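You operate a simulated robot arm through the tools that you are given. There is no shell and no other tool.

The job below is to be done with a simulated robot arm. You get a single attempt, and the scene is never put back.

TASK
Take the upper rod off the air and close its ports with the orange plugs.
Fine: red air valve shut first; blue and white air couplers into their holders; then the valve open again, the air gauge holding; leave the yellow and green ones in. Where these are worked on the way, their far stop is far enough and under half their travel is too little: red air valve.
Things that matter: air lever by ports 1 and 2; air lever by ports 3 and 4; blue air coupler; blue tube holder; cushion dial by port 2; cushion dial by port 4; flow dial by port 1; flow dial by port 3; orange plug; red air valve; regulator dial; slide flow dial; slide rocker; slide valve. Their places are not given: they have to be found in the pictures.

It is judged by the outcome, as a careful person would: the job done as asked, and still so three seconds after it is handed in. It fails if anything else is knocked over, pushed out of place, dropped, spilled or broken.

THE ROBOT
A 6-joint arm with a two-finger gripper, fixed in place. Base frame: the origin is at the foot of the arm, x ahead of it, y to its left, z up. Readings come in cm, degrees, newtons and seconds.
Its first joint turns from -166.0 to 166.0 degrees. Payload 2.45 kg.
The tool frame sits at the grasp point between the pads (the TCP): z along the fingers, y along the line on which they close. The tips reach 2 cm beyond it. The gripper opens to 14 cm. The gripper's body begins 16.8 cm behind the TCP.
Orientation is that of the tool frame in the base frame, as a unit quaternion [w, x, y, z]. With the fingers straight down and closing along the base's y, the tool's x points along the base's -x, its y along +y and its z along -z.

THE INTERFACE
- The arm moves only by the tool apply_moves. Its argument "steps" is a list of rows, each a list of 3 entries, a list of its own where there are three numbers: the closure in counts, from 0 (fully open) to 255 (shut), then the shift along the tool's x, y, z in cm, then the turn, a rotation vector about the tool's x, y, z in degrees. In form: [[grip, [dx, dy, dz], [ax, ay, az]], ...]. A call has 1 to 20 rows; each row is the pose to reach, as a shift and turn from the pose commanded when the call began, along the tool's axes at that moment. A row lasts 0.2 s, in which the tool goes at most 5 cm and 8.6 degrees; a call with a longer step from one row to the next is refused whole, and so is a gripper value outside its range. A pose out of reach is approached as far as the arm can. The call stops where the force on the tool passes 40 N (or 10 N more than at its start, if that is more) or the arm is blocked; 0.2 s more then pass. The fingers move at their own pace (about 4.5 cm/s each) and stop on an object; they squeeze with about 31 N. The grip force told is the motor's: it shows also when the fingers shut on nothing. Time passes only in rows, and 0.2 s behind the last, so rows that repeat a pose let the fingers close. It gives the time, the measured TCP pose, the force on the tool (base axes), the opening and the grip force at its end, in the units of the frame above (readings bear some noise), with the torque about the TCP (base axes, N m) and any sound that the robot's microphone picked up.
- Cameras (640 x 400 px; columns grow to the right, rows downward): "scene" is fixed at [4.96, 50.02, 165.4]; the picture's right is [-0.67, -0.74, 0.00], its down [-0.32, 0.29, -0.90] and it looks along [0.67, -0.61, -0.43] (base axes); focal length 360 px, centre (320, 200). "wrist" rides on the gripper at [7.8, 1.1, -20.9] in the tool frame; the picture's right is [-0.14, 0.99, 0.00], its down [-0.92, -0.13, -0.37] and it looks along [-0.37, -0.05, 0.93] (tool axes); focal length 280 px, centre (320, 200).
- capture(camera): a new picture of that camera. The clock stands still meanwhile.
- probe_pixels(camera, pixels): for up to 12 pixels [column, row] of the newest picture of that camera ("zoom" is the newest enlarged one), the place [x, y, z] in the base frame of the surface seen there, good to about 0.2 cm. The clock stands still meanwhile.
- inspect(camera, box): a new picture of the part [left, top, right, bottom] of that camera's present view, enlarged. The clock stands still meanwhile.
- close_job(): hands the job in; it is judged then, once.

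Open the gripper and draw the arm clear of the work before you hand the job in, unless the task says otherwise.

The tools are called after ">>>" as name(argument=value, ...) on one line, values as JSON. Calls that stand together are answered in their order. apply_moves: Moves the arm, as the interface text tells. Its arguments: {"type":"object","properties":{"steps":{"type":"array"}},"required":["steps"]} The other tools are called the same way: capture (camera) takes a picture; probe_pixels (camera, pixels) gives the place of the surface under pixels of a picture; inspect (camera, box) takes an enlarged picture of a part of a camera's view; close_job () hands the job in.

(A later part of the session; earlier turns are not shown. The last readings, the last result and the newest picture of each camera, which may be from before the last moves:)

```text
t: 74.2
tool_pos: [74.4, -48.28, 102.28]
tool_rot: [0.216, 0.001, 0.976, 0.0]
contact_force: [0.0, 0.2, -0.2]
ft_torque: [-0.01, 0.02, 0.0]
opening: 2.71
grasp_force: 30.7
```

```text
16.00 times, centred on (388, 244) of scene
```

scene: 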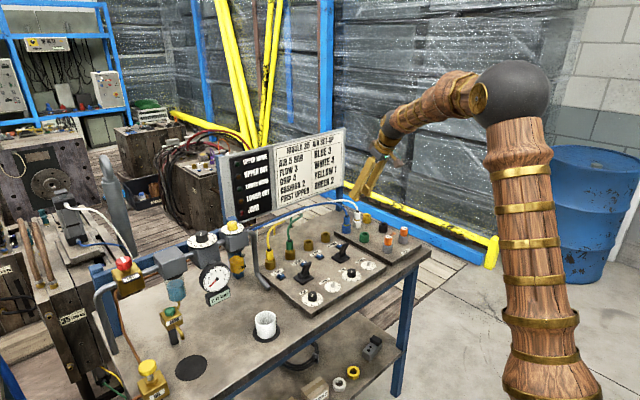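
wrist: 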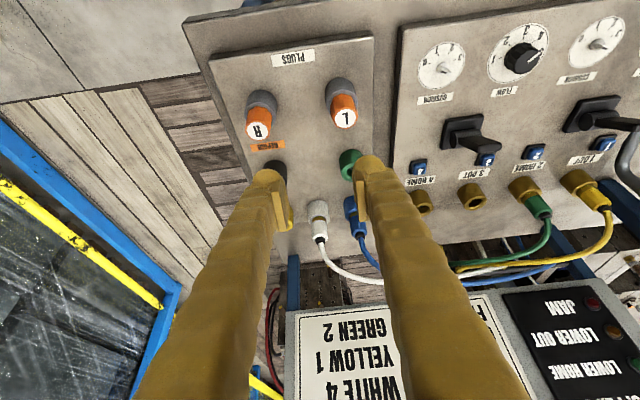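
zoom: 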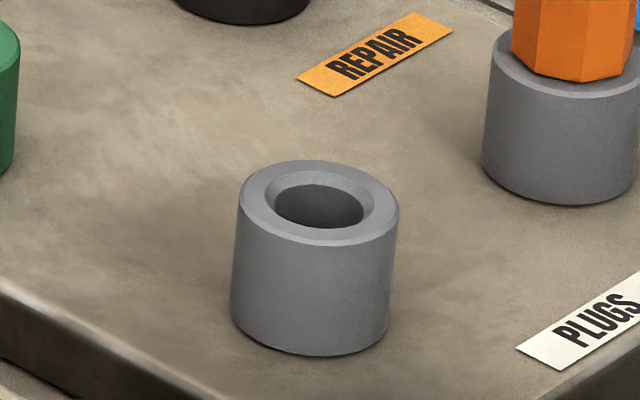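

The rim ellipse is centred at about (319, 203) in this zoom. I probe its edges.

>>> probe_pixels(camera="zoom", pixels=[[248, 203], [390, 203], [319, 238], [319, 165], [280, 172], [360, 236], [320, 215]])

>>> inspect(camera="wrist", box=[230, 90, 410, 230])

```text
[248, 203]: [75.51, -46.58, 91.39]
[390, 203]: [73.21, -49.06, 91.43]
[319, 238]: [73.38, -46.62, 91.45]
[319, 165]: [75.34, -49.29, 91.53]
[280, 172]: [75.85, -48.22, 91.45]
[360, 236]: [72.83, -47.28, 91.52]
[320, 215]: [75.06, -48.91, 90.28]
```

```text
2.86 times, centred on (320, 160) of wrist
```

zoom: 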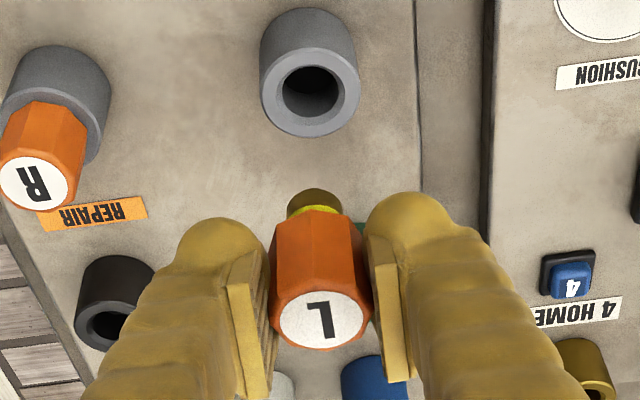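

Stand L centre is (74.36, −47.84). I carry the plug diagonally at z≈102 to above port 3 (shift +21.65, +21.66).

>>> apply_moves(steps=[[255, [-2.45, 2.71, 1.14], [0, 0, 0]], [255, [-4.9, 5.42, 2.29], [0, 0, 0]], [255, [-7.36, 8.12, 3.43], [0, 0, 0]], [255, [-9.81, 10.83, 4.58], [0, 0, 0]], [255, [-12.26, 13.54, 5.72], [0, 0, 0]], [255, [-14.72, 16.25, 6.86], [0, 0, 0]], [255, [-17.17, 18.95, 8.01], [0, 0, 0]], [255, [-19.62, 21.66, 9.15], [0, 0, 0]], [255, [-19.62, 21.66, 9.15], [0, 0, 0]]])

>>> capture(camera="wrist")

>>> inspect(camera="scene", box=[260, 180, 360, 260])

```text
t: 76.2
tool_pos: [95.6, -26.58, 102.36]
tool_rot: [0.217, 0.0, 0.976, -0.001]
contact_force: [-0.7, 0.3, -0.3]
ft_torque: [0.03, -0.04, -0.01]
opening: 2.69
grasp_force: 30.9
```

```text
taken
```

wrist: 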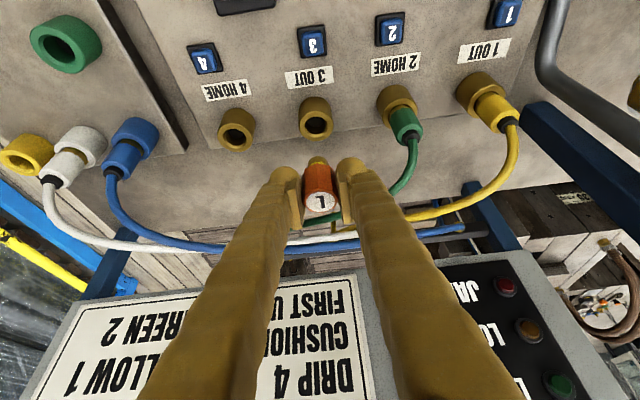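

```text
5.00 times, centred on (310, 220) of scene
```

zoom: 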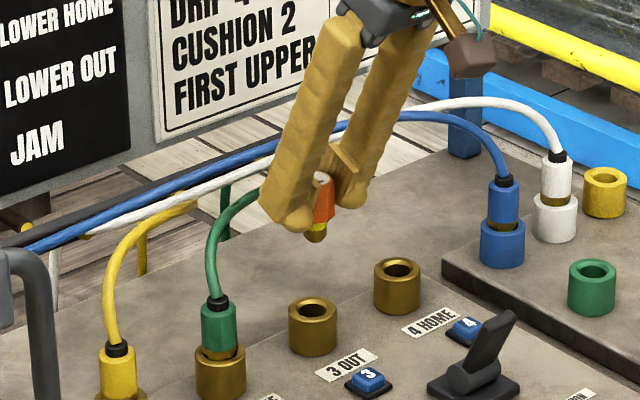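

Above port 3. I lower 5 cm so the stub tip is about 1 cm above the rim and check alignment in both views.

>>> apply_moves(steps=[[255, [0.85, 0, 1.81], [0, 0, 0]], [255, [1.48, 0, 3.17], [0, 0, 0]], [255, [2.11, 0, 4.53], [0, 0, 0]], [255, [2.11, 0, 4.53], [0, 0, 0]]])

>>> inspect(camera="wrist", box=[250, 90, 390, 210])

>>> inspect(camera="scene", box=[295, 218, 329, 252])

```text
t: 77.2
tool_pos: [95.83, -26.52, 97.34]
tool_rot: [0.216, 0.0, 0.976, -0.001]
contact_force: [-0.4, 0.9, -0.7]
ft_torque: [-0.01, 0.03, 0.0]
opening: 2.66
grasp_force: 31.2
```

```text
3.33 times, centred on (320, 150) of wrist
```

zoom: 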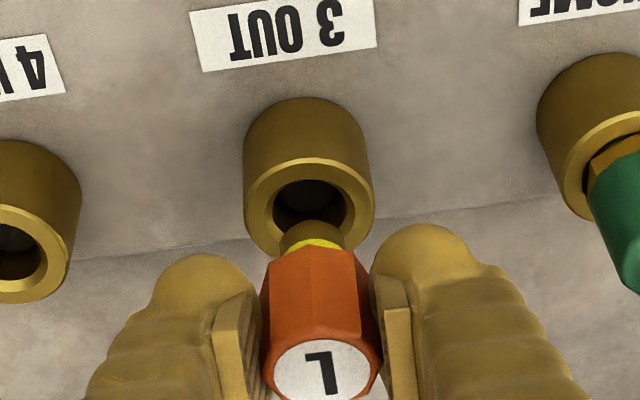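

```text
11.76 times, centred on (312, 235) of scene
```

zoom: 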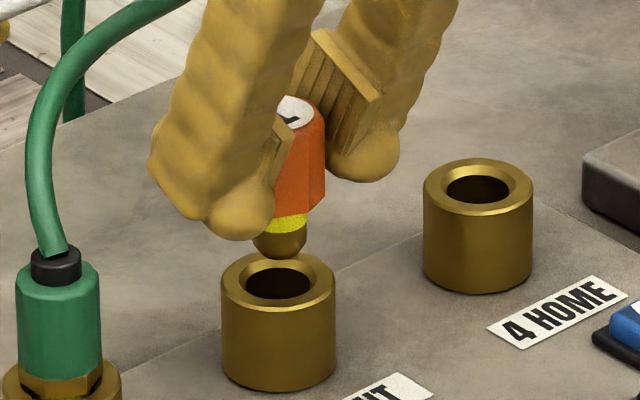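

The stub is centred on port 3's bore in both views. I lower gradually into the port.

>>> apply_moves(steps=[[255, [0.21, 0, 0.45], [0, 0, 0]], [255, [0.42, 0, 0.91], [0, 0, 0]], [255, [0.63, 0, 1.36], [0, 0, 0]], [255, [0.85, 0, 1.81], [0, 0, 0]], [255, [0.85, 0, 1.81], [0, 0, 0]]])

>>> inspect(camera="scene", box=[295, 218, 329, 252])

>>> inspect(camera="wrist", box=[250, 90, 390, 210])

```text
t: 78.4
tool_pos: [95.72, -26.52, 95.14]
tool_rot: [0.216, 0.0, 0.976, 0.0]
contact_force: [3.0, 0.9, -1.5]
ft_torque: [0.0, -0.11, 0.03]
opening: 2.65
grasp_force: 30.4
```

```text
11.76 times, centred on (312, 235) of scene
```

zoom: 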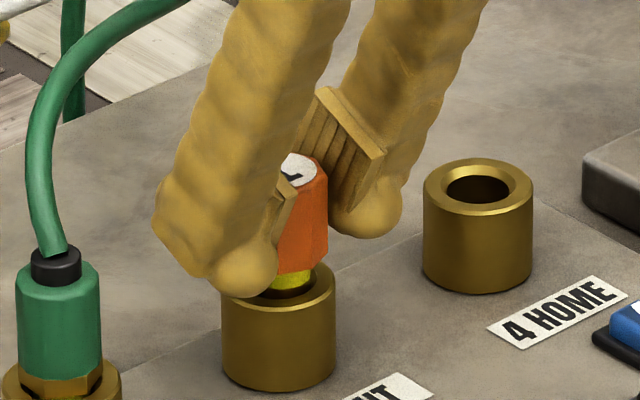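

```text
3.33 times, centred on (320, 150) of wrist
```

zoom: 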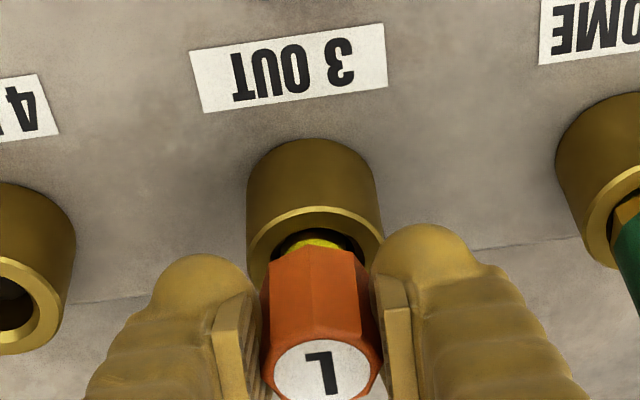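

The stub is entering with a slight +x side push; I shift +0.1 cm in x and keep lowering, listening for the latch click.

>>> apply_moves(steps=[[255, [0.03, 0, 0.27], [0, 0, 0]], [255, [0.12, 0, 0.49], [0, 0, 0]], [255, [0.12, 0, 0.49], [0, 0, 0]]])

>>> apply_moves(steps=[[255, [0.08, 0, 0.18], [0, 0, 0]], [255, [0.17, 0, 0.36], [0, 0, 0]], [255, [0.17, 0, 0.36], [0, 0, 0]]])

>>> inspect(camera="scene", box=[295, 218, 329, 252])

```text
t: 79.2
tool_pos: [96.0, -26.68, 94.58]
tool_rot: [0.217, 0.0, 0.976, 0.0]
contact_force: [-0.4, 1.0, 2.8]
ft_torque: [0.04, 0.0, 0.01]
opening: 2.68
grasp_force: 30.6
```

```text
t: 80.0
tool_pos: [95.93, -26.55, 94.16]
tool_rot: [0.216, 0.0, 0.976, 0.0]
contact_force: [-0.5, 0.2, -6.0]
ft_torque: [0.02, 0.03, -0.02]
opening: 2.69
grasp_force: 31.3
```

```text
11.76 times, centred on (312, 235) of scene
```

zoom: 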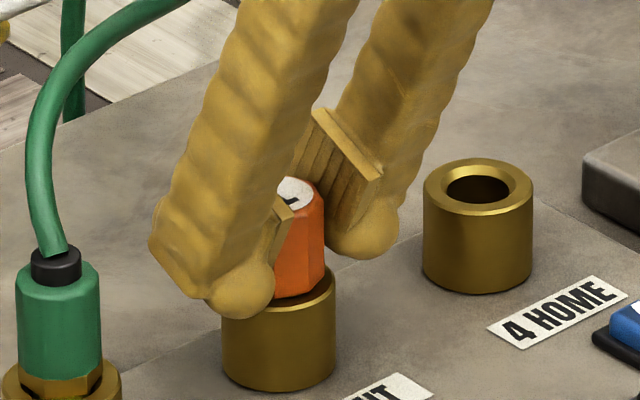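

The cap is near the rim and the force turned to −6 N (the plug drew itself in). I push a bit more to make sure it is fully home.

>>> apply_moves(steps=[[255, [0.08, 0, 0.18], [0, 0, 0]], [255, [0.08, 0, 0.18], [0, 0, 0]]])

>>> inspect(camera="wrist", box=[250, 90, 390, 210])

>>> inspect(camera="scene", box=[300, 225, 324, 250])

```text
t: 80.6
tool_pos: [95.94, -26.57, 94.16]
tool_rot: [0.217, 0.0, 0.976, -0.001]
contact_force: [-13.2, 0.0, 16.4]
ft_torque: [-0.01, 0.58, 0.0]
opening: 2.69
grasp_force: 31.2
```

```text
3.33 times, centred on (320, 150) of wrist
```

zoom: 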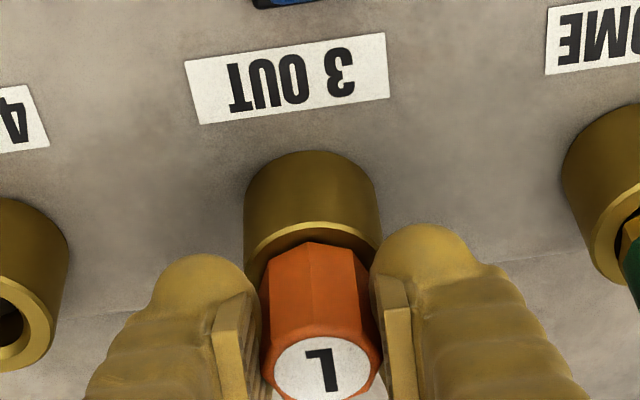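

```text
16.00 times, centred on (312, 238) of scene
```

zoom: 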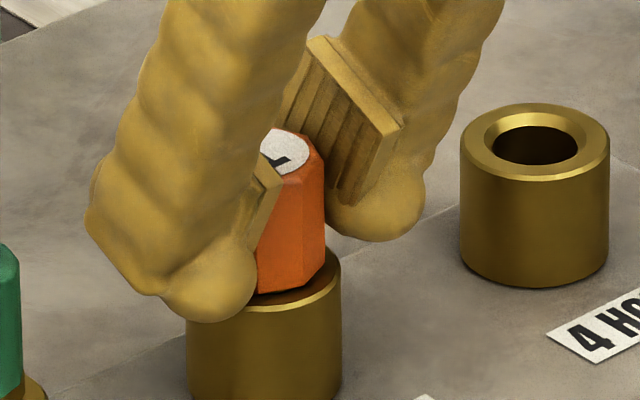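

It's bottomed (16 N up). I back off and do a gentle pull test (0.35 cm) to see if the plug is latched.

>>> apply_moves(steps=[[255, [-0.08, 0, -0.18], [0, 0, 0]], [255, [-0.15, 0, -0.32], [0, 0, 0]], [255, [-0.15, 0, -0.32], [0, 0, 0]]])

>>> inspect(camera="scene", box=[300, 225, 324, 250])

```text
t: 81.4
tool_pos: [95.93, -26.52, 94.35]
tool_rot: [0.215, -0.001, 0.977, 0.001]
contact_force: [5.8, -0.9, -23.0]
ft_torque: [-0.02, -0.18, 0.01]
opening: 2.69
grasp_force: 31.1
```

```text
16.00 times, centred on (312, 238) of scene
```

zoom: 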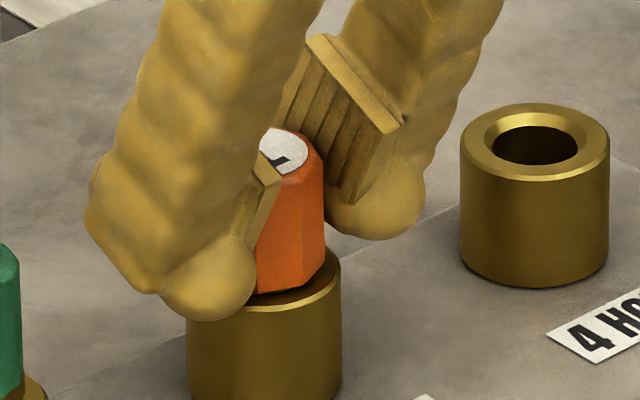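

A −23 N pull with no movement: the plug is latched. I release and retract along the tool axis.

>>> apply_moves(steps=[[230, [0, 0, 0], [0, 0, 0]], [200, [0, 0, 0], [0, 0, 0]], [165, [0, 0, 0], [0, 0, 0]], [165, [0, 0, 0], [0, 0, 0]], [165, [0, 0, -2], [0, 0, 0]], [165, [0, 0, -5], [0, 0, 0]], [165, [0, 0, -9], [0, 0, 0]], [165, [0, 0, -13], [0, 0, 0]], [165, [0, 0, -13], [0, 0, 0]]])

>>> capture(camera="wrist")

>>> inspect(camera="scene", box=[280, 195, 400, 265])

```text
t: 83.4
tool_pos: [90.38, -26.54, 106.4]
tool_rot: [0.217, 0.0, 0.976, 0.001]
contact_force: [0.1, -0.7, 0.7]
ft_torque: [0.01, 0.0, 0.02]
opening: 4.93
grasp_force: 0.0
```

```text
taken
```

wrist: 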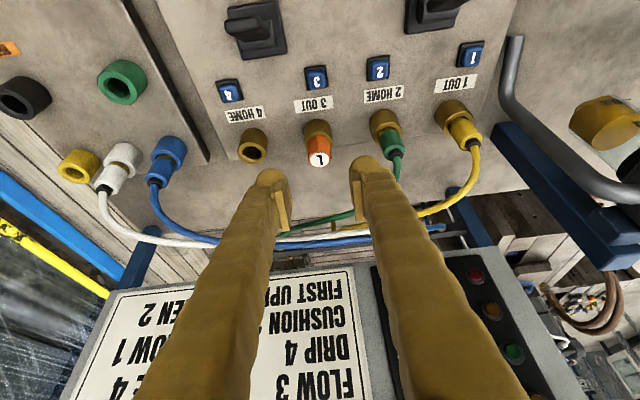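

```text
5.33 times, centred on (340, 230) of scene
```

zoom: 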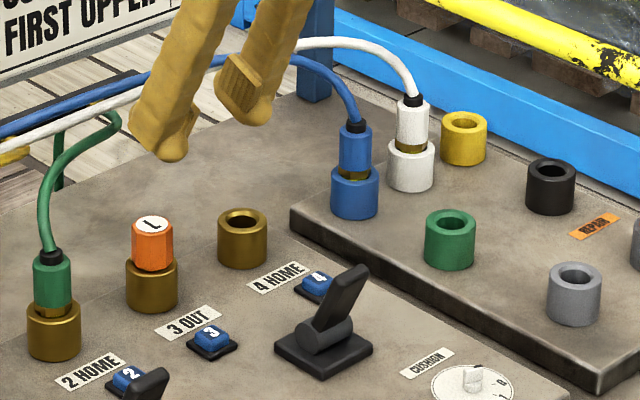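

L is in port 3. Now I go to plug R at about (74.4, −57.8), descending to z≈99 above it for a check.

>>> apply_moves(steps=[[155, [1.82, -3.92, -0.85], [0, 0, 0]], [155, [3.63, -7.85, -1.69], [0, 0, 0]], [155, [5.45, -11.77, -2.54], [0, 0, 0]], [155, [7.26, -15.69, -3.39], [0, 0, 0]], [155, [9.08, -19.61, -4.23], [0, 0, 0]], [155, [10.89, -23.54, -5.08], [0, 0, 0]], [155, [12.71, -27.46, -5.92], [0, 0, 0]], [155, [14.52, -31.38, -6.77], [0, 0, 0]], [155, [16.21, -31.38, -3.14], [0, 0, 0]], [155, [17.65, -31.38, -0.06], [0, 0, 0]], [155, [17.65, -31.38, -0.06], [0, 0, 0]]])

>>> inspect(camera="wrist", box=[230, 80, 410, 220])

>>> inspect(camera="scene", box=[375, 205, 435, 265])

```text
t: 85.8
tool_pos: [74.32, -57.76, 98.8]
tool_rot: [0.216, 0.0, 0.976, 0.0]
contact_force: [0.0, 0.5, -0.5]
ft_torque: [0.01, 0.01, -0.02]
opening: 5.49
grasp_force: 0.0
```

```text
2.86 times, centred on (320, 150) of wrist
```

zoom: 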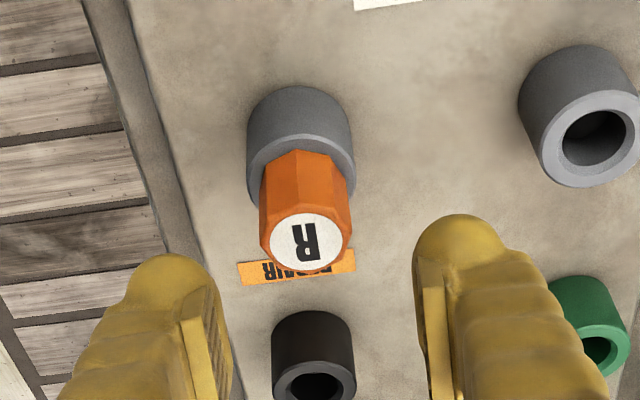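

```text
6.67 times, centred on (405, 235) of scene
```

zoom: 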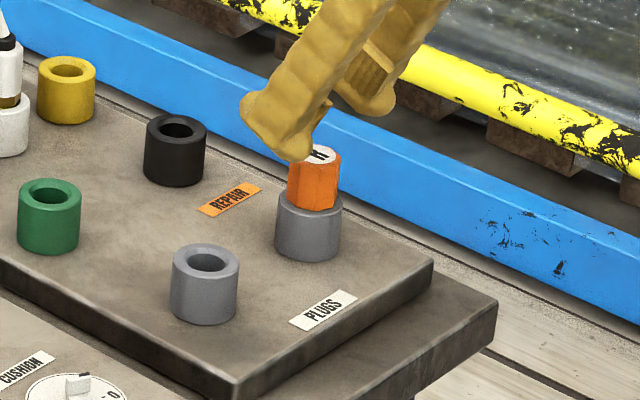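

Close to centred. I descend 4.6 cm around R and check before closing.

>>> apply_moves(steps=[[155, [0.85, -0.1, 1.81], [0, 0, 0]], [155, [1.5, -0.1, 3.2], [0, 0, 0]], [155, [1.94, -0.1, 4.17], [0, 0, 0]], [155, [1.94, -0.1, 4.17], [0, 0, 0]]])

>>> inspect(camera="wrist", box=[230, 100, 410, 240])

```text
t: 86.8
tool_pos: [74.55, -57.93, 94.21]
tool_rot: [0.217, 0.0, 0.976, -0.001]
contact_force: [0.2, 0.1, 0.7]
ft_torque: [0.01, -0.01, 0.01]
opening: 5.49
grasp_force: 0.0
```

```text
2.86 times, centred on (320, 170) of wrist
```

zoom: 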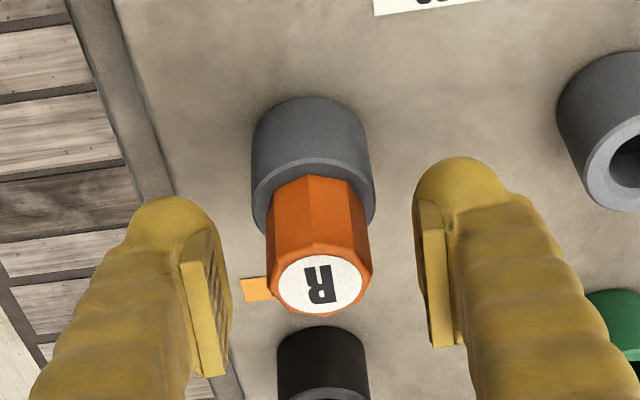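

R's cap (x≈320) sits exactly where a centred grip appears. I close and lift it out.

>>> apply_moves(steps=[[255, [0, 0, 0], [0, 0, 0]], [255, [0, 0, 0], [0, 0, 0]], [255, [0, 0, 0], [0, 0, 0]], [255, [0, 0, 0], [0, 0, 0]], [255, [-0.25, 0, -0.54], [0, 0, 0]], [255, [-0.63, 0, -1.36], [0, 0, 0]], [255, [-1.27, 0, -2.72], [0, 0, 0]], [255, [-2.11, 0, -4.53], [0, 0, 0]], [255, [-3.38, 0, -7.25], [0, 0, 0]], [255, [-3.38, 0, -7.25], [0, 0, 0]]])

>>> inspect(camera="scene", box=[388, 222, 416, 248])

>>> inspect(camera="wrist", box=[230, 90, 410, 230])

```text
t: 89.0
tool_pos: [74.37, -58.13, 102.29]
tool_rot: [0.217, -0.001, 0.976, 0.0]
contact_force: [-0.9, -0.4, -0.4]
ft_torque: [0.02, -0.01, 0.01]
opening: 2.67
grasp_force: 31.0
```

```text
15.38 times, centred on (402, 235) of scene
```

zoom: 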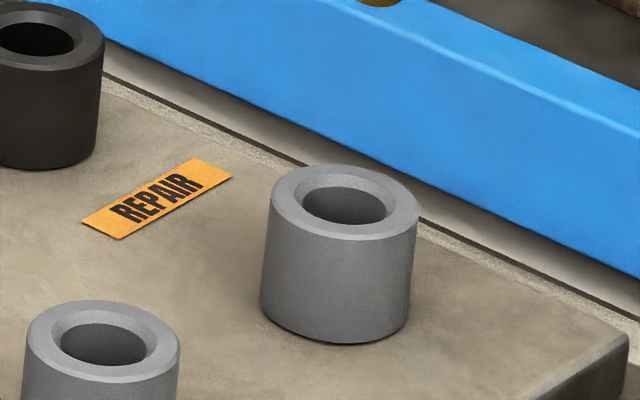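

```text
2.86 times, centred on (320, 160) of wrist
```

zoom: 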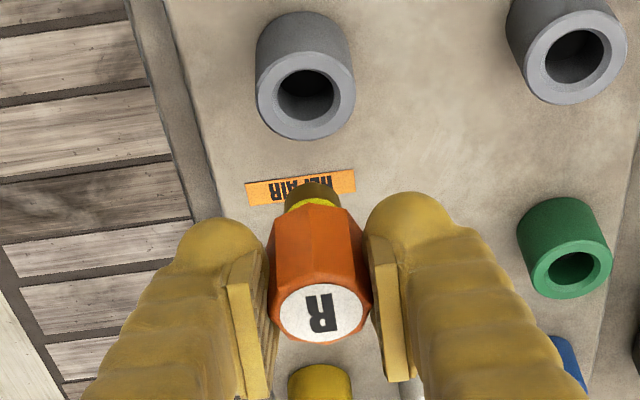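

R is out. I probe the R stand's rim for the precise displacement to port 4.

>>> inspect(camera="scene", box=[388, 222, 416, 248])

>>> probe_pixels(camera="zoom", pixels=[[278, 203], [411, 203], [345, 235], [345, 169], [310, 172], [380, 234]])

```text
15.38 times, centred on (402, 235) of scene
```

zoom: 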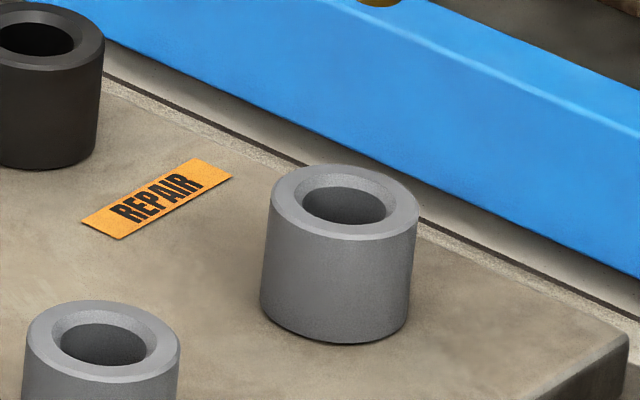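

```text
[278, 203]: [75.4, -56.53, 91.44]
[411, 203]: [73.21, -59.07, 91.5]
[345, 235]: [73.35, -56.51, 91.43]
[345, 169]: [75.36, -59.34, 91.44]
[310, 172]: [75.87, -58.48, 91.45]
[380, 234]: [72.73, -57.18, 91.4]
```

R stand centre (74.32, −57.85); port 4 (96.02, −35.33). I carry R over: diagonally to x≈88 first, then straight out to above port 4.

>>> apply_moves(steps=[[255, [-2.07, 3.75, 0.97], [0, 0, 0]], [255, [-4.14, 7.51, 1.93], [0, 0, 0]], [255, [-6.21, 11.26, 2.9], [0, 0, 0]], [255, [-8.28, 15.01, 3.86], [0, 0, 0]], [255, [-10.35, 18.77, 4.83], [0, 0, 0]], [255, [-12.42, 22.52, 5.79], [0, 0, 0]], [255, [-16.07, 22.52, 7.49], [0, 0, 0]], [255, [-19.71, 22.52, 9.19], [0, 0, 0]], [255, [-19.71, 22.52, 9.19], [0, 0, 0]]])

>>> capture(camera="wrist")

>>> inspect(camera="scene", box=[270, 180, 390, 260])

```text
t: 91.0
tool_pos: [95.7, -35.7, 102.34]
tool_rot: [0.216, 0.0, 0.976, 0.0]
contact_force: [0.6, -0.2, -0.4]
ft_torque: [-0.01, -0.01, 0.02]
opening: 2.68
grasp_force: 30.9
```

```text
taken
```

wrist: 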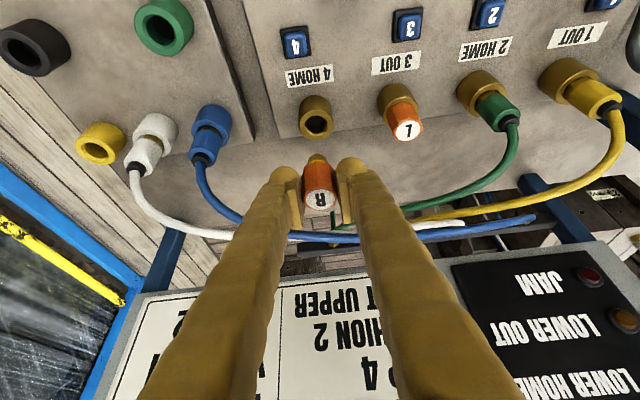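

```text
5.00 times, centred on (330, 220) of scene
```

zoom: 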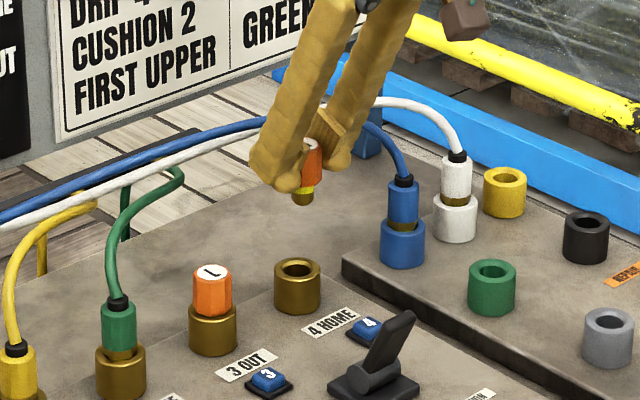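

Above port 4, tubes clear behind. I lower 5 cm and check alignment.

>>> apply_moves(steps=[[255, [0.85, 0, 1.81], [0, 0, 0]], [255, [1.48, 0, 3.17], [0, 0, 0]], [255, [2.11, 0, 4.53], [0, 0, 0]], [255, [2.11, 0, 4.53], [0, 0, 0]]])

>>> inspect(camera="wrist", box=[250, 90, 390, 210])

>>> inspect(camera="scene", box=[311, 210, 345, 244])

```text
t: 92.0
tool_pos: [96.07, -35.65, 97.09]
tool_rot: [0.217, 0.0, 0.976, -0.001]
contact_force: [-0.1, 0.4, -1.4]
ft_torque: [-0.01, -0.03, 0.02]
opening: 2.66
grasp_force: 31.3
```

```text
3.33 times, centred on (320, 150) of wrist
```

zoom: 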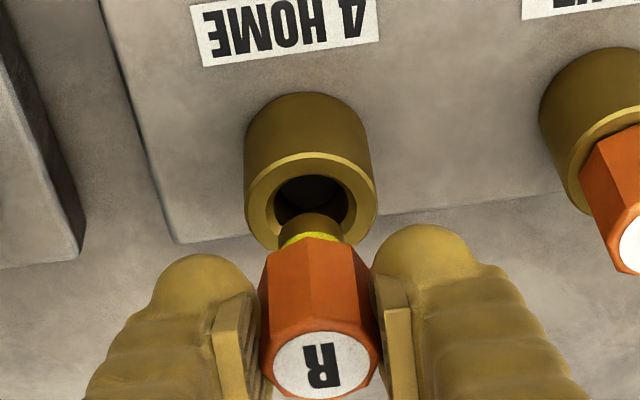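

```text
11.76 times, centred on (328, 227) of scene
```

zoom: 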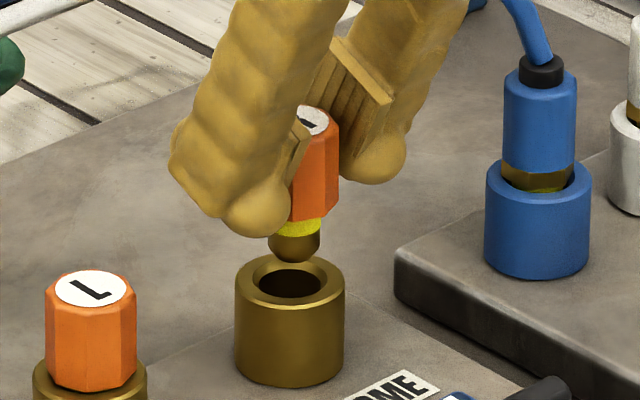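

Nearly perfect; I nudge +0.1 cm in y and lower into port 4.

>>> apply_moves(steps=[[255, [0.17, 0.1, 0.47], [0, 0, 0]], [255, [0.37, 0.1, 0.93], [0, 0, 0]], [255, [0.58, 0.1, 1.38], [0, 0, 0]], [255, [0.8, 0.1, 1.83], [0, 0, 0]], [255, [0.8, 0.1, 1.83], [0, 0, 0]]])

>>> apply_moves(steps=[[255, [0.08, 0, 0.18], [0, 0, 0]], [255, [0.17, 0, 0.36], [0, 0, 0]], [255, [0.25, 0, 0.54], [0, 0, 0]], [255, [0.25, 0, 0.54], [0, 0, 0]]])

>>> inspect(camera="scene", box=[311, 210, 345, 244])

```text
t: 93.2
tool_pos: [96.34, -35.39, 95.08]
tool_rot: [0.217, 0.0, 0.976, 0.001]
contact_force: [0.2, 0.1, 0.6]
ft_torque: [0.01, 0.01, 0.01]
opening: 2.65
grasp_force: 31.2
```

```text
t: 94.2
tool_pos: [96.28, -35.49, 94.56]
tool_rot: [0.216, 0.0, 0.976, 0.0]
contact_force: [0.9, 0.7, -0.1]
ft_torque: [0.05, 0.0, 0.0]
opening: 2.66
grasp_force: 30.9
```

```text
11.76 times, centred on (328, 227) of scene
```

zoom: 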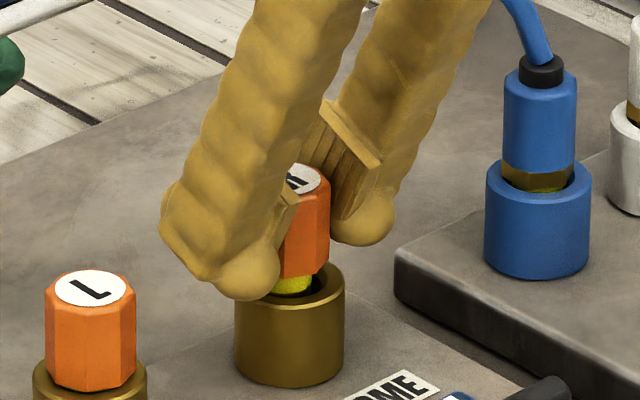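

It's sliding in freely with no side force. I push the remaining ~0.5 cm down until it latches.

>>> apply_moves(steps=[[255, [0.08, 0, 0.18], [0, 0, 0]], [255, [0.17, 0, 0.36], [0, 0, 0]], [255, [0.17, 0, 0.36], [0, 0, 0]]])

>>> apply_moves(steps=[[255, [0.08, 0, 0.18], [0, 0, 0]], [255, [0.08, 0, 0.18], [0, 0, 0]]])

>>> inspect(camera="scene", box=[311, 210, 345, 244])

```text
t: 95.0
tool_pos: [96.23, -35.41, 94.24]
tool_rot: [0.216, 0.001, 0.976, 0.0]
contact_force: [0.7, -1.3, 3.5]
ft_torque: [-0.06, -0.07, 0.04]
opening: 2.68
grasp_force: 31.0
```

```text
t: 95.6
tool_pos: [96.28, -35.46, 94.02]
tool_rot: [0.217, 0.0, 0.976, 0.0]
contact_force: [1.0, -0.8, 2.2]
ft_torque: [-0.07, -0.06, 0.01]
opening: 2.67
grasp_force: 31.0
```

```text
11.76 times, centred on (328, 227) of scene
```

zoom: 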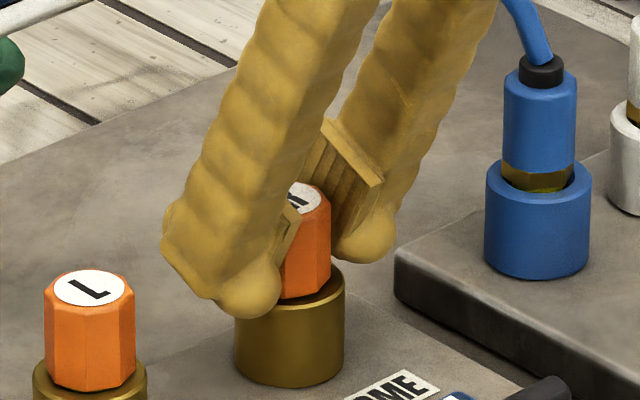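

Only 2–3 N so far. I press further in 0.15 cm steps.

>>> apply_moves(steps=[[255, [0.06, 0, 0.14], [0, 0, 0]], [255, [0.06, 0, 0.14], [0, 0, 0]]])

>>> apply_moves(steps=[[255, [0.04, 0, 0.09], [0, 0, 0]], [255, [0.04, 0, 0.09], [0, 0, 0]]])

>>> inspect(camera="scene", box=[316, 215, 340, 240])

>>> inspect(camera="wrist", box=[250, 90, 390, 210])

```text
t: 96.2
tool_pos: [96.27, -35.31, 94.14]
tool_rot: [0.218, -0.001, 0.976, 0.0]
contact_force: [-9.2, -0.8, 20.6]
ft_torque: [-0.02, 0.42, 0.01]
opening: 2.67
grasp_force: 30.9
```

```text
t: 96.8
tool_pos: [96.26, -35.46, 94.03]
tool_rot: [0.218, 0.0, 0.976, 0.0]
contact_force: [-6.1, 0.2, 24.2]
ft_torque: [0.03, 0.26, 0.01]
opening: 2.67
grasp_force: 31.2
```

```text
16.00 times, centred on (328, 228) of scene
```

zoom: 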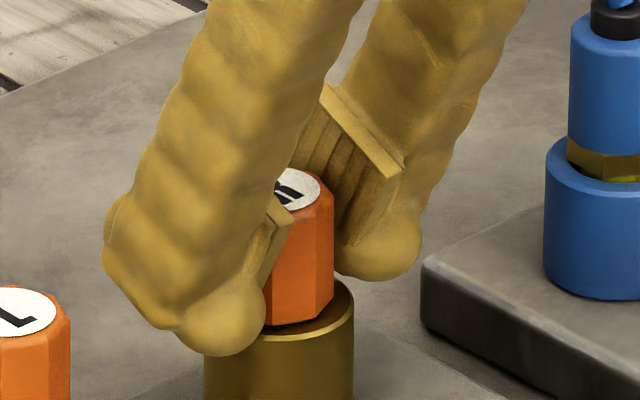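

```text
3.33 times, centred on (320, 150) of wrist
```

zoom: 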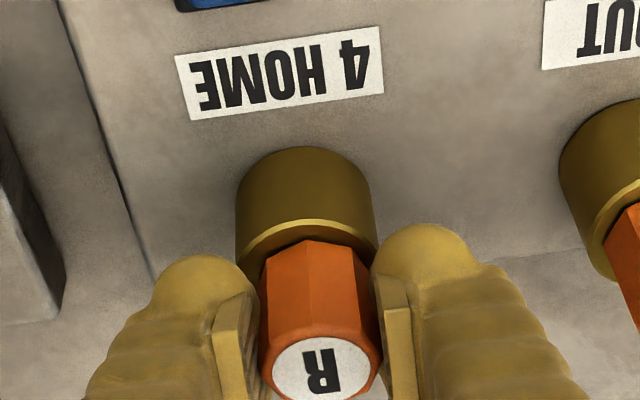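

Bottomed at about 24 N. I do the pull test to check the latch.

>>> apply_moves(steps=[[255, [-0.11, 0, -0.23], [0, 0, 0]], [255, [-0.19, 0, -0.41], [0, 0, 0]], [255, [-0.25, 0, -0.54], [0, 0, 0]], [255, [-0.25, 0, -0.54], [0, 0, 0]]])

>>> inspect(camera="scene", box=[316, 215, 340, 240])

```text
t: 97.8
tool_pos: [96.18, -35.44, 94.23]
tool_rot: [0.215, 0.0, 0.977, 0.0]
contact_force: [-1.0, -0.6, -24.8]
ft_torque: [0.0, 0.04, -0.03]
opening: 2.71
grasp_force: 30.7
```

```text
16.00 times, centred on (328, 228) of scene
```

zoom: 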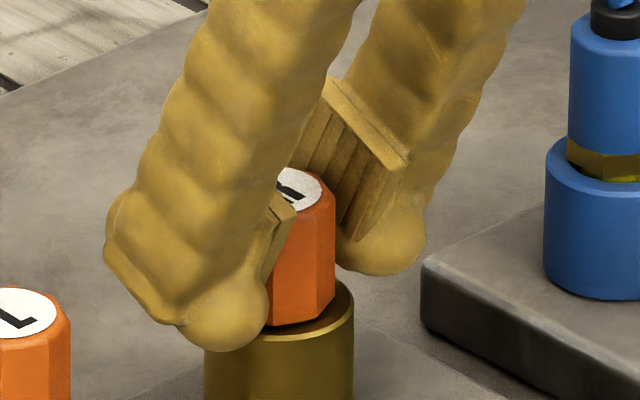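

Held at −25 N: R is latched in port 4. I release and retract.

>>> apply_moves(steps=[[230, [0, 0, 0], [0, 0, 0]], [200, [0, 0, 0], [0, 0, 0]], [165, [0, 0, 0], [0, 0, 0]], [165, [0, 0, 0], [0, 0, 0]], [165, [0, 0, -2], [0, 0, 0]], [165, [0, 0, -5], [0, 0, 0]], [165, [0, 0, -9], [0, 0, 0]], [165, [0, 0, -13], [0, 0, 0]], [165, [0, 0, -17], [0, 0, 0]], [165, [0, 0, -17], [0, 0, 0]]])

>>> capture(camera="scene")

>>> inspect(camera="scene", box=[290, 200, 380, 260])

>>> inspect(camera="wrist", box=[80, 60, 360, 240])

```text
t: 100.0
tool_pos: [89.17, -35.24, 109.7]
tool_rot: [0.216, 0.0, 0.976, 0.0]
contact_force: [-0.1, -0.1, 0.4]
ft_torque: [0.01, 0.01, 0.0]
opening: 4.94
grasp_force: 0.1
```

```text
taken
```

scene: 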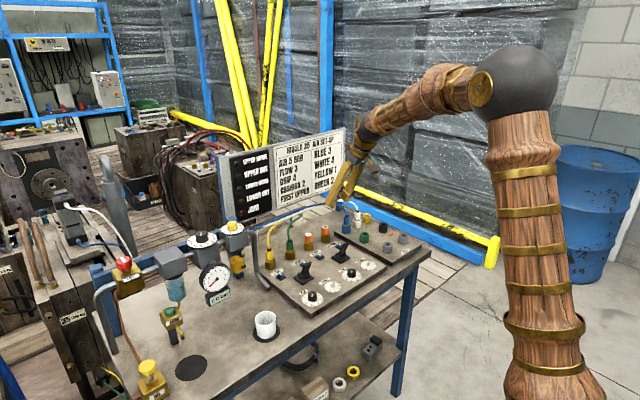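

```text
6.67 times, centred on (335, 230) of scene
```

zoom: 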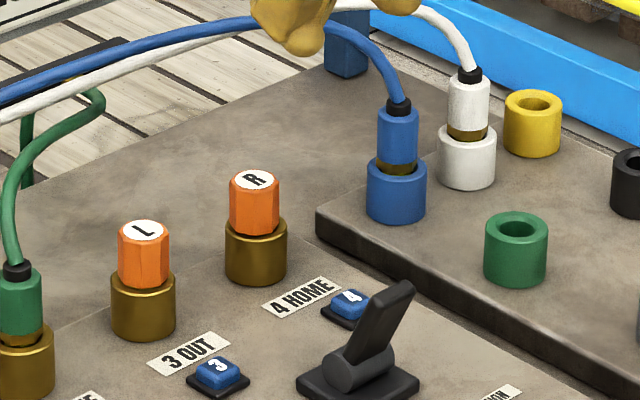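

```text
2.22 times, centred on (220, 150) of wrist
```

zoom: 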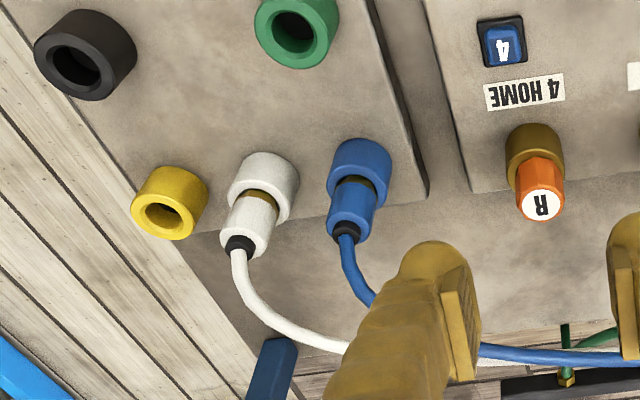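

Both plugs and couplers are placed. I check the couplers' seating depth in the holders closely.

>>> inspect(camera="scene", box=[338, 208, 366, 236])

>>> probe_pixels(camera="zoom", pixels=[[232, 160], [232, 190], [232, 250], [232, 290], [400, 100], [400, 150], [400, 200]])

```text
14.29 times, centred on (352, 222) of scene
```

zoom: 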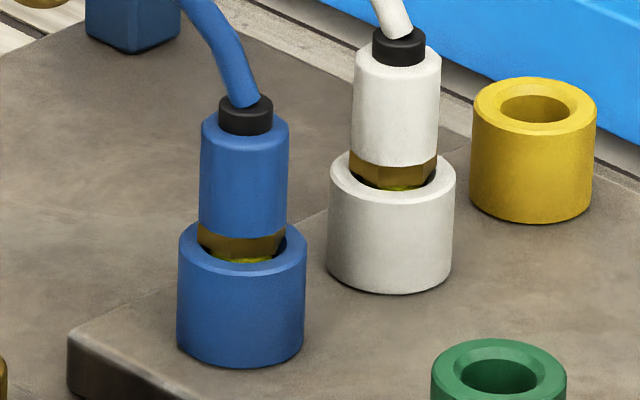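

```text
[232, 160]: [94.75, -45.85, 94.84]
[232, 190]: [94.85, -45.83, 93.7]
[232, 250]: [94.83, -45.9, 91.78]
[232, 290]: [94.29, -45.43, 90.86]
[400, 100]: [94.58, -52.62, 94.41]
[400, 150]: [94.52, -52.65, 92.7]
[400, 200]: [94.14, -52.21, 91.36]
```

Both couplers are seated to the same depth as they were in the ports. Next, reopen the valve: first I rise, pull back and bring the tool vertical again.

>>> apply_moves(steps=[[127, [-0.06, 0, -4.4], [0, 5, 0]], [127, [-0.12, 0, -8.8], [0, 10, 0]], [127, [-0.18, 0, -13.2], [0, 15, 0]], [127, [-0.24, 0, -17.6], [0, 20, 0]], [127, [-0.29, 0, -21.93], [0, 25, 0]], [127, [-0.29, 0, -21.93], [0, 25, 0]]])

```text
t: 101.4
tool_pos: [80.35, -35.6, 129.69]
tool_rot: [0.0, 0.0, 1.0, -0.001]
contact_force: [0.1, 0.4, 0.4]
ft_torque: [0.0, 0.01, -0.01]
opening: 7.02
grasp_force: 0.0
```

The tool is vertical at (80.3, −35.6, 129.7). I swing along +y at this height to the valve side.

>>> apply_moves(steps=[[127, [0, 4.5, 0], [0, 0, 0]], [127, [0, 9, 0], [0, 0, 0]], [127, [0, 13.5, 0], [0, 0, 0]], [127, [0, 18, 0], [0, 0, 0]], [127, [0, 22.5, 0], [0, 0, 0]], [127, [0, 27, 0], [0, 0, 0]], [127, [0, 31.5, 0], [0, 0, 0]], [127, [0, 36, 0], [0, 0, 0]], [127, [0, 40.5, 0], [0, 0, 0]], [127, [0, 45, 0], [0, 0, 0]], [127, [0, 49.5, 0], [0, 0, 0]], [127, [0, 54, 0], [0, 0, 0]], [127, [0, 58.5, 0], [0, 0, 0]], [127, [0, 63, 0], [0, 0, 0]], [127, [0, 67.5, 0], [0, 0, 0]], [127, [0, 71.4, 0], [0, 0, 0]], [127, [0, 71.4, 0], [0, 0, 0]]])

>>> capture(camera="wrist")

>>> inspect(camera="scene", box=[90, 220, 250, 320])

```text
t: 105.0
tool_pos: [79.93, 35.95, 129.86]
tool_rot: [0.001, 0.0, 1.0, 0.0]
contact_force: [0.8, 0.1, -0.5]
ft_torque: [-0.01, -0.04, 0.01]
opening: 7.02
grasp_force: 0.1
```

```text
taken
```

wrist: 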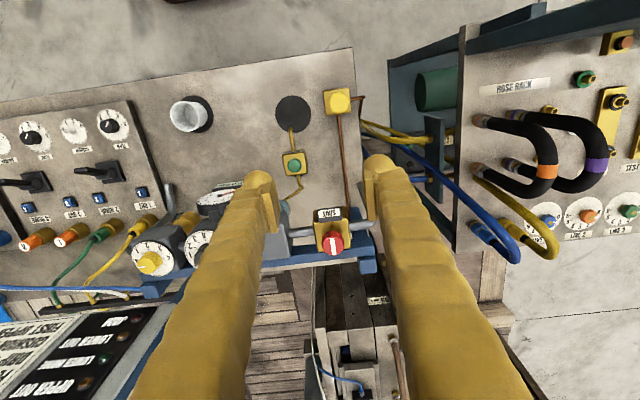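

```text
4.00 times, centred on (170, 270) of scene
```

zoom: 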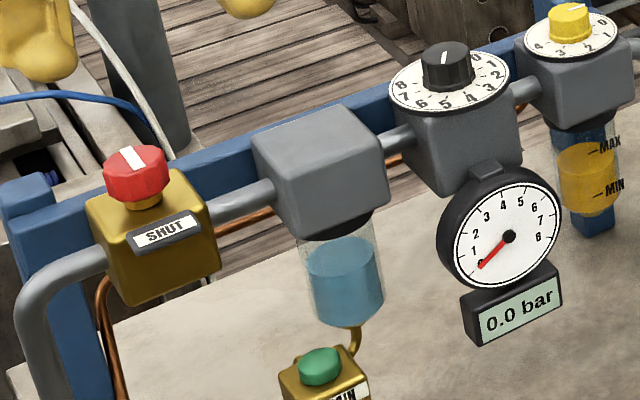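

Valve still shut (stripe across, 0.0 bar). I move above the knob with the hand yawed +45°, ready for a 90° counter-clockwise turn.

>>> apply_moves(steps=[[127, [-2.5, 0.1, 1.6], [0, 0, 7.5]], [127, [-5, 0.1, 3.2], [0, 0, 15]], [127, [-7.5, 0.1, 4.9], [0, 0, 22.5]], [127, [-10, 0.1, 6.5], [0, 0, 30]], [127, [-12.5, 0.1, 8.2], [0, 0, 37.5]], [127, [-14.85, 0.1, 9.8], [0, 0, 45]], [127, [-14.85, 0.1, 9.8], [0, 0, 45]]])

>>> inspect(camera="wrist", box=[220, 120, 420, 260])

```text
t: 106.6
tool_pos: [95.11, 36.36, 119.99]
tool_rot: [0.0, 0.384, 0.923, 0.0]
contact_force: [-0.3, 0.2, 0.2]
ft_torque: [-0.02, 0.05, 0.05]
opening: 7.03
grasp_force: 0.0
```

```text
2.86 times, centred on (320, 190) of wrist
```

zoom: 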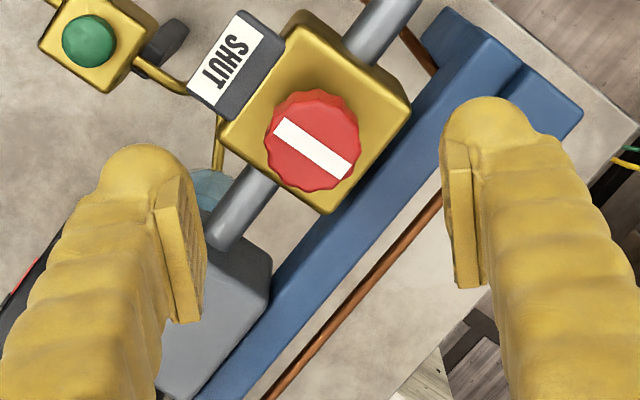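

The knob is about 0.3 cm off in tool −y; I correct that and descend 7.7 cm around it.

>>> apply_moves(steps=[[127, [0, -0.28, 3], [0, 0, 0]], [127, [0, -0.28, 6], [0, 0, 0]], [127, [0, -0.28, 7.7], [0, 0, 0]], [127, [0, -0.28, 7.7], [0, 0, 0]]])

>>> inspect(camera="wrist", box=[240, 80, 400, 240])

>>> inspect(camera="scene", box=[75, 220, 185, 310])

```text
t: 107.6
tool_pos: [94.7, 36.26, 112.56]
tool_rot: [0.001, 0.383, 0.924, 0.001]
contact_force: [0.3, 0.1, 0.6]
ft_torque: [0.0, 0.01, 0.01]
opening: 7.04
grasp_force: 0.0
```

```text
2.50 times, centred on (320, 160) of wrist
```

zoom: 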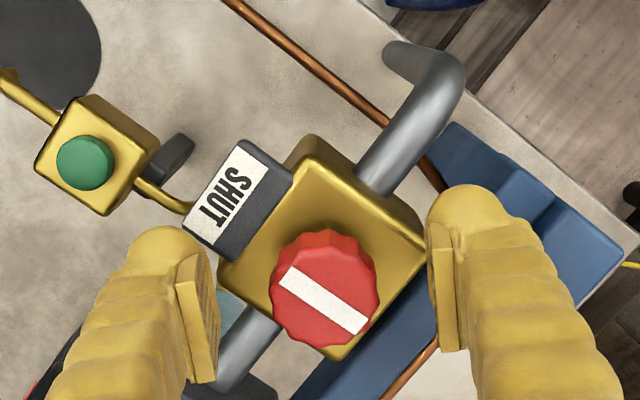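

```text
4.44 times, centred on (130, 265) of scene
```

zoom: 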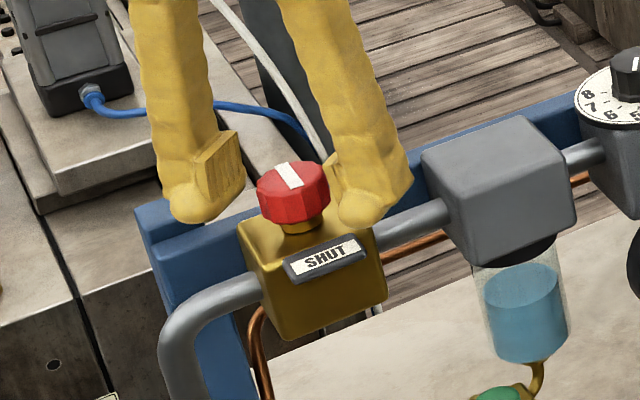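

The knob is centred between the pads. I close on it and then turn 90° counter-clockwise.

>>> apply_moves(steps=[[255, [0, 0, 0], [0, 0, 0]], [255, [0, 0, 0], [0, 0, 0]], [255, [0, 0, 0], [0, 0, 0]], [255, [0, 0, 0], [0, 0, 0]]])

>>> apply_moves(steps=[[255, [0, 0, 0], [0, 0, -7]], [255, [0, 0, 0], [0, 0, -14]], [255, [0, 0, 0], [0, 0, -21]], [255, [0, 0, 0], [0, 0, -28]], [255, [0, 0, 0], [0, 0, -35]], [255, [0, 0, 0], [0, 0, -42]], [255, [0, 0, 0], [0, 0, -49]], [255, [0, 0, 0], [0, 0, -56]], [255, [0, 0, 0], [0, 0, -63]], [255, [0, 0, 0], [0, 0, -70]], [255, [0, 0, 0], [0, 0, -77]], [255, [0, 0, 0], [0, 0, -84]], [255, [0, 0, 0], [0, 0, -90]], [255, [0, 0, 0], [0, 0, -90]]])

>>> inspect(camera="scene", box=[90, 220, 250, 320])

>>> inspect(camera="wrist", box=[240, 80, 400, 240])

```text
t: 108.6
tool_pos: [94.76, 36.18, 112.48]
tool_rot: [0.001, 0.383, 0.924, 0.0]
contact_force: [18.1, 11.6, -0.5]
ft_torque: [0.09, -0.22, 0.05]
opening: 3.33
grasp_force: 39.3
```

```text
t: 109.7
tool_pos: [94.72, 36.14, 112.63]
tool_rot: [0.001, 0.129, 0.992, 0.0]
contact_force: [-3.5, 3.4, 0.0]
ft_torque: [0.04, 0.13, 0.02]
opening: 3.3
grasp_force: 44.7
stopped in row 5: the force on the tool passed its limit at 41 N (the readings are from after the stop); the commanded pose is now the measured one
```

```text
4.00 times, centred on (170, 270) of scene
```

zoom: 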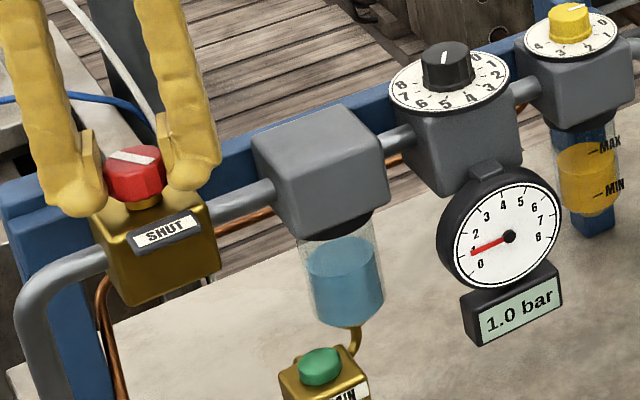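

```text
2.50 times, centred on (320, 160) of wrist
```

zoom: 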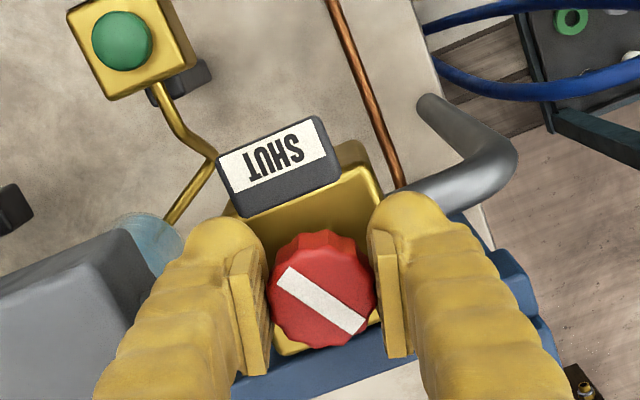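

The turn paused at 30° because of a lateral force from a slightly off-centre grip; the pose has now been re-zeroed and the gauge is rising (1.0 bar). I continue the turn in a smaller chunk.

>>> apply_moves(steps=[[255, [0, 0, 0], [0, 0, -6]], [255, [0, 0, 0], [0, 0, -12]], [255, [0, 0, 0], [0, 0, -18]], [255, [0, 0, 0], [0, 0, -24]], [255, [0, 0, 0], [0, 0, -30]]])

>>> inspect(camera="scene", box=[90, 220, 250, 320])

```text
t: 110.9
tool_pos: [94.69, 35.98, 112.53]
tool_rot: [0.001, -0.133, 0.991, 0.0]
contact_force: [-8.1, -17.7, 11.5]
ft_torque: [-0.22, 0.15, -0.07]
opening: 3.32
grasp_force: 45.1
```

```text
4.00 times, centred on (170, 270) of scene
```

zoom: 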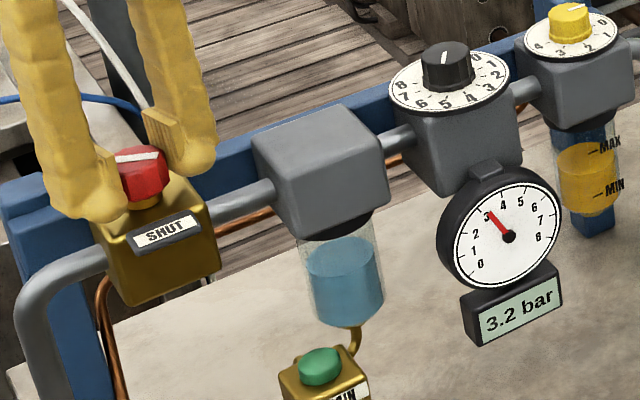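

60° done, gauge 3.2 bar and rising. I relieve the side force with a 0.2 cm shift and finish the last 30°.

>>> apply_moves(steps=[[255, [0.12, -0.14, -0.05], [0, 0, 0]], [255, [0.12, -0.14, -0.05], [0, 0, -6]], [255, [0.12, -0.14, -0.05], [0, 0, -12]], [255, [0.12, -0.14, -0.05], [0, 0, -18]], [255, [0.12, -0.14, -0.05], [0, 0, -24]], [255, [0.12, -0.14, -0.05], [0, 0, -30]], [255, [0.12, -0.14, -0.05], [0, 0, -30]]])

>>> inspect(camera="scene", box=[90, 220, 250, 320])

>>> inspect(camera="wrist", box=[240, 80, 400, 240])

```text
t: 112.3
tool_pos: [94.71, 35.77, 112.46]
tool_rot: [0.002, -0.363, 0.932, -0.001]
contact_force: [2.7, 0.0, -3.9]
ft_torque: [-0.04, -0.02, 0.0]
opening: 3.29
grasp_force: 44.5
stopped in row 6: the force on the tool passed its limit at 41 N (the readings are from after the stop); the commanded pose is now the measured one
```

```text
4.00 times, centred on (170, 270) of scene
```

zoom: 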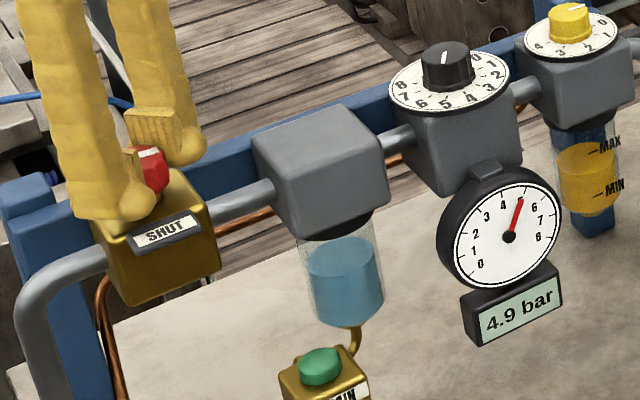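

```text
2.50 times, centred on (320, 160) of wrist
```

zoom: 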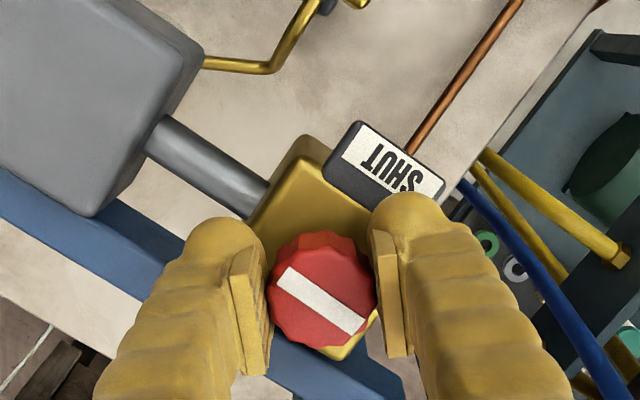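

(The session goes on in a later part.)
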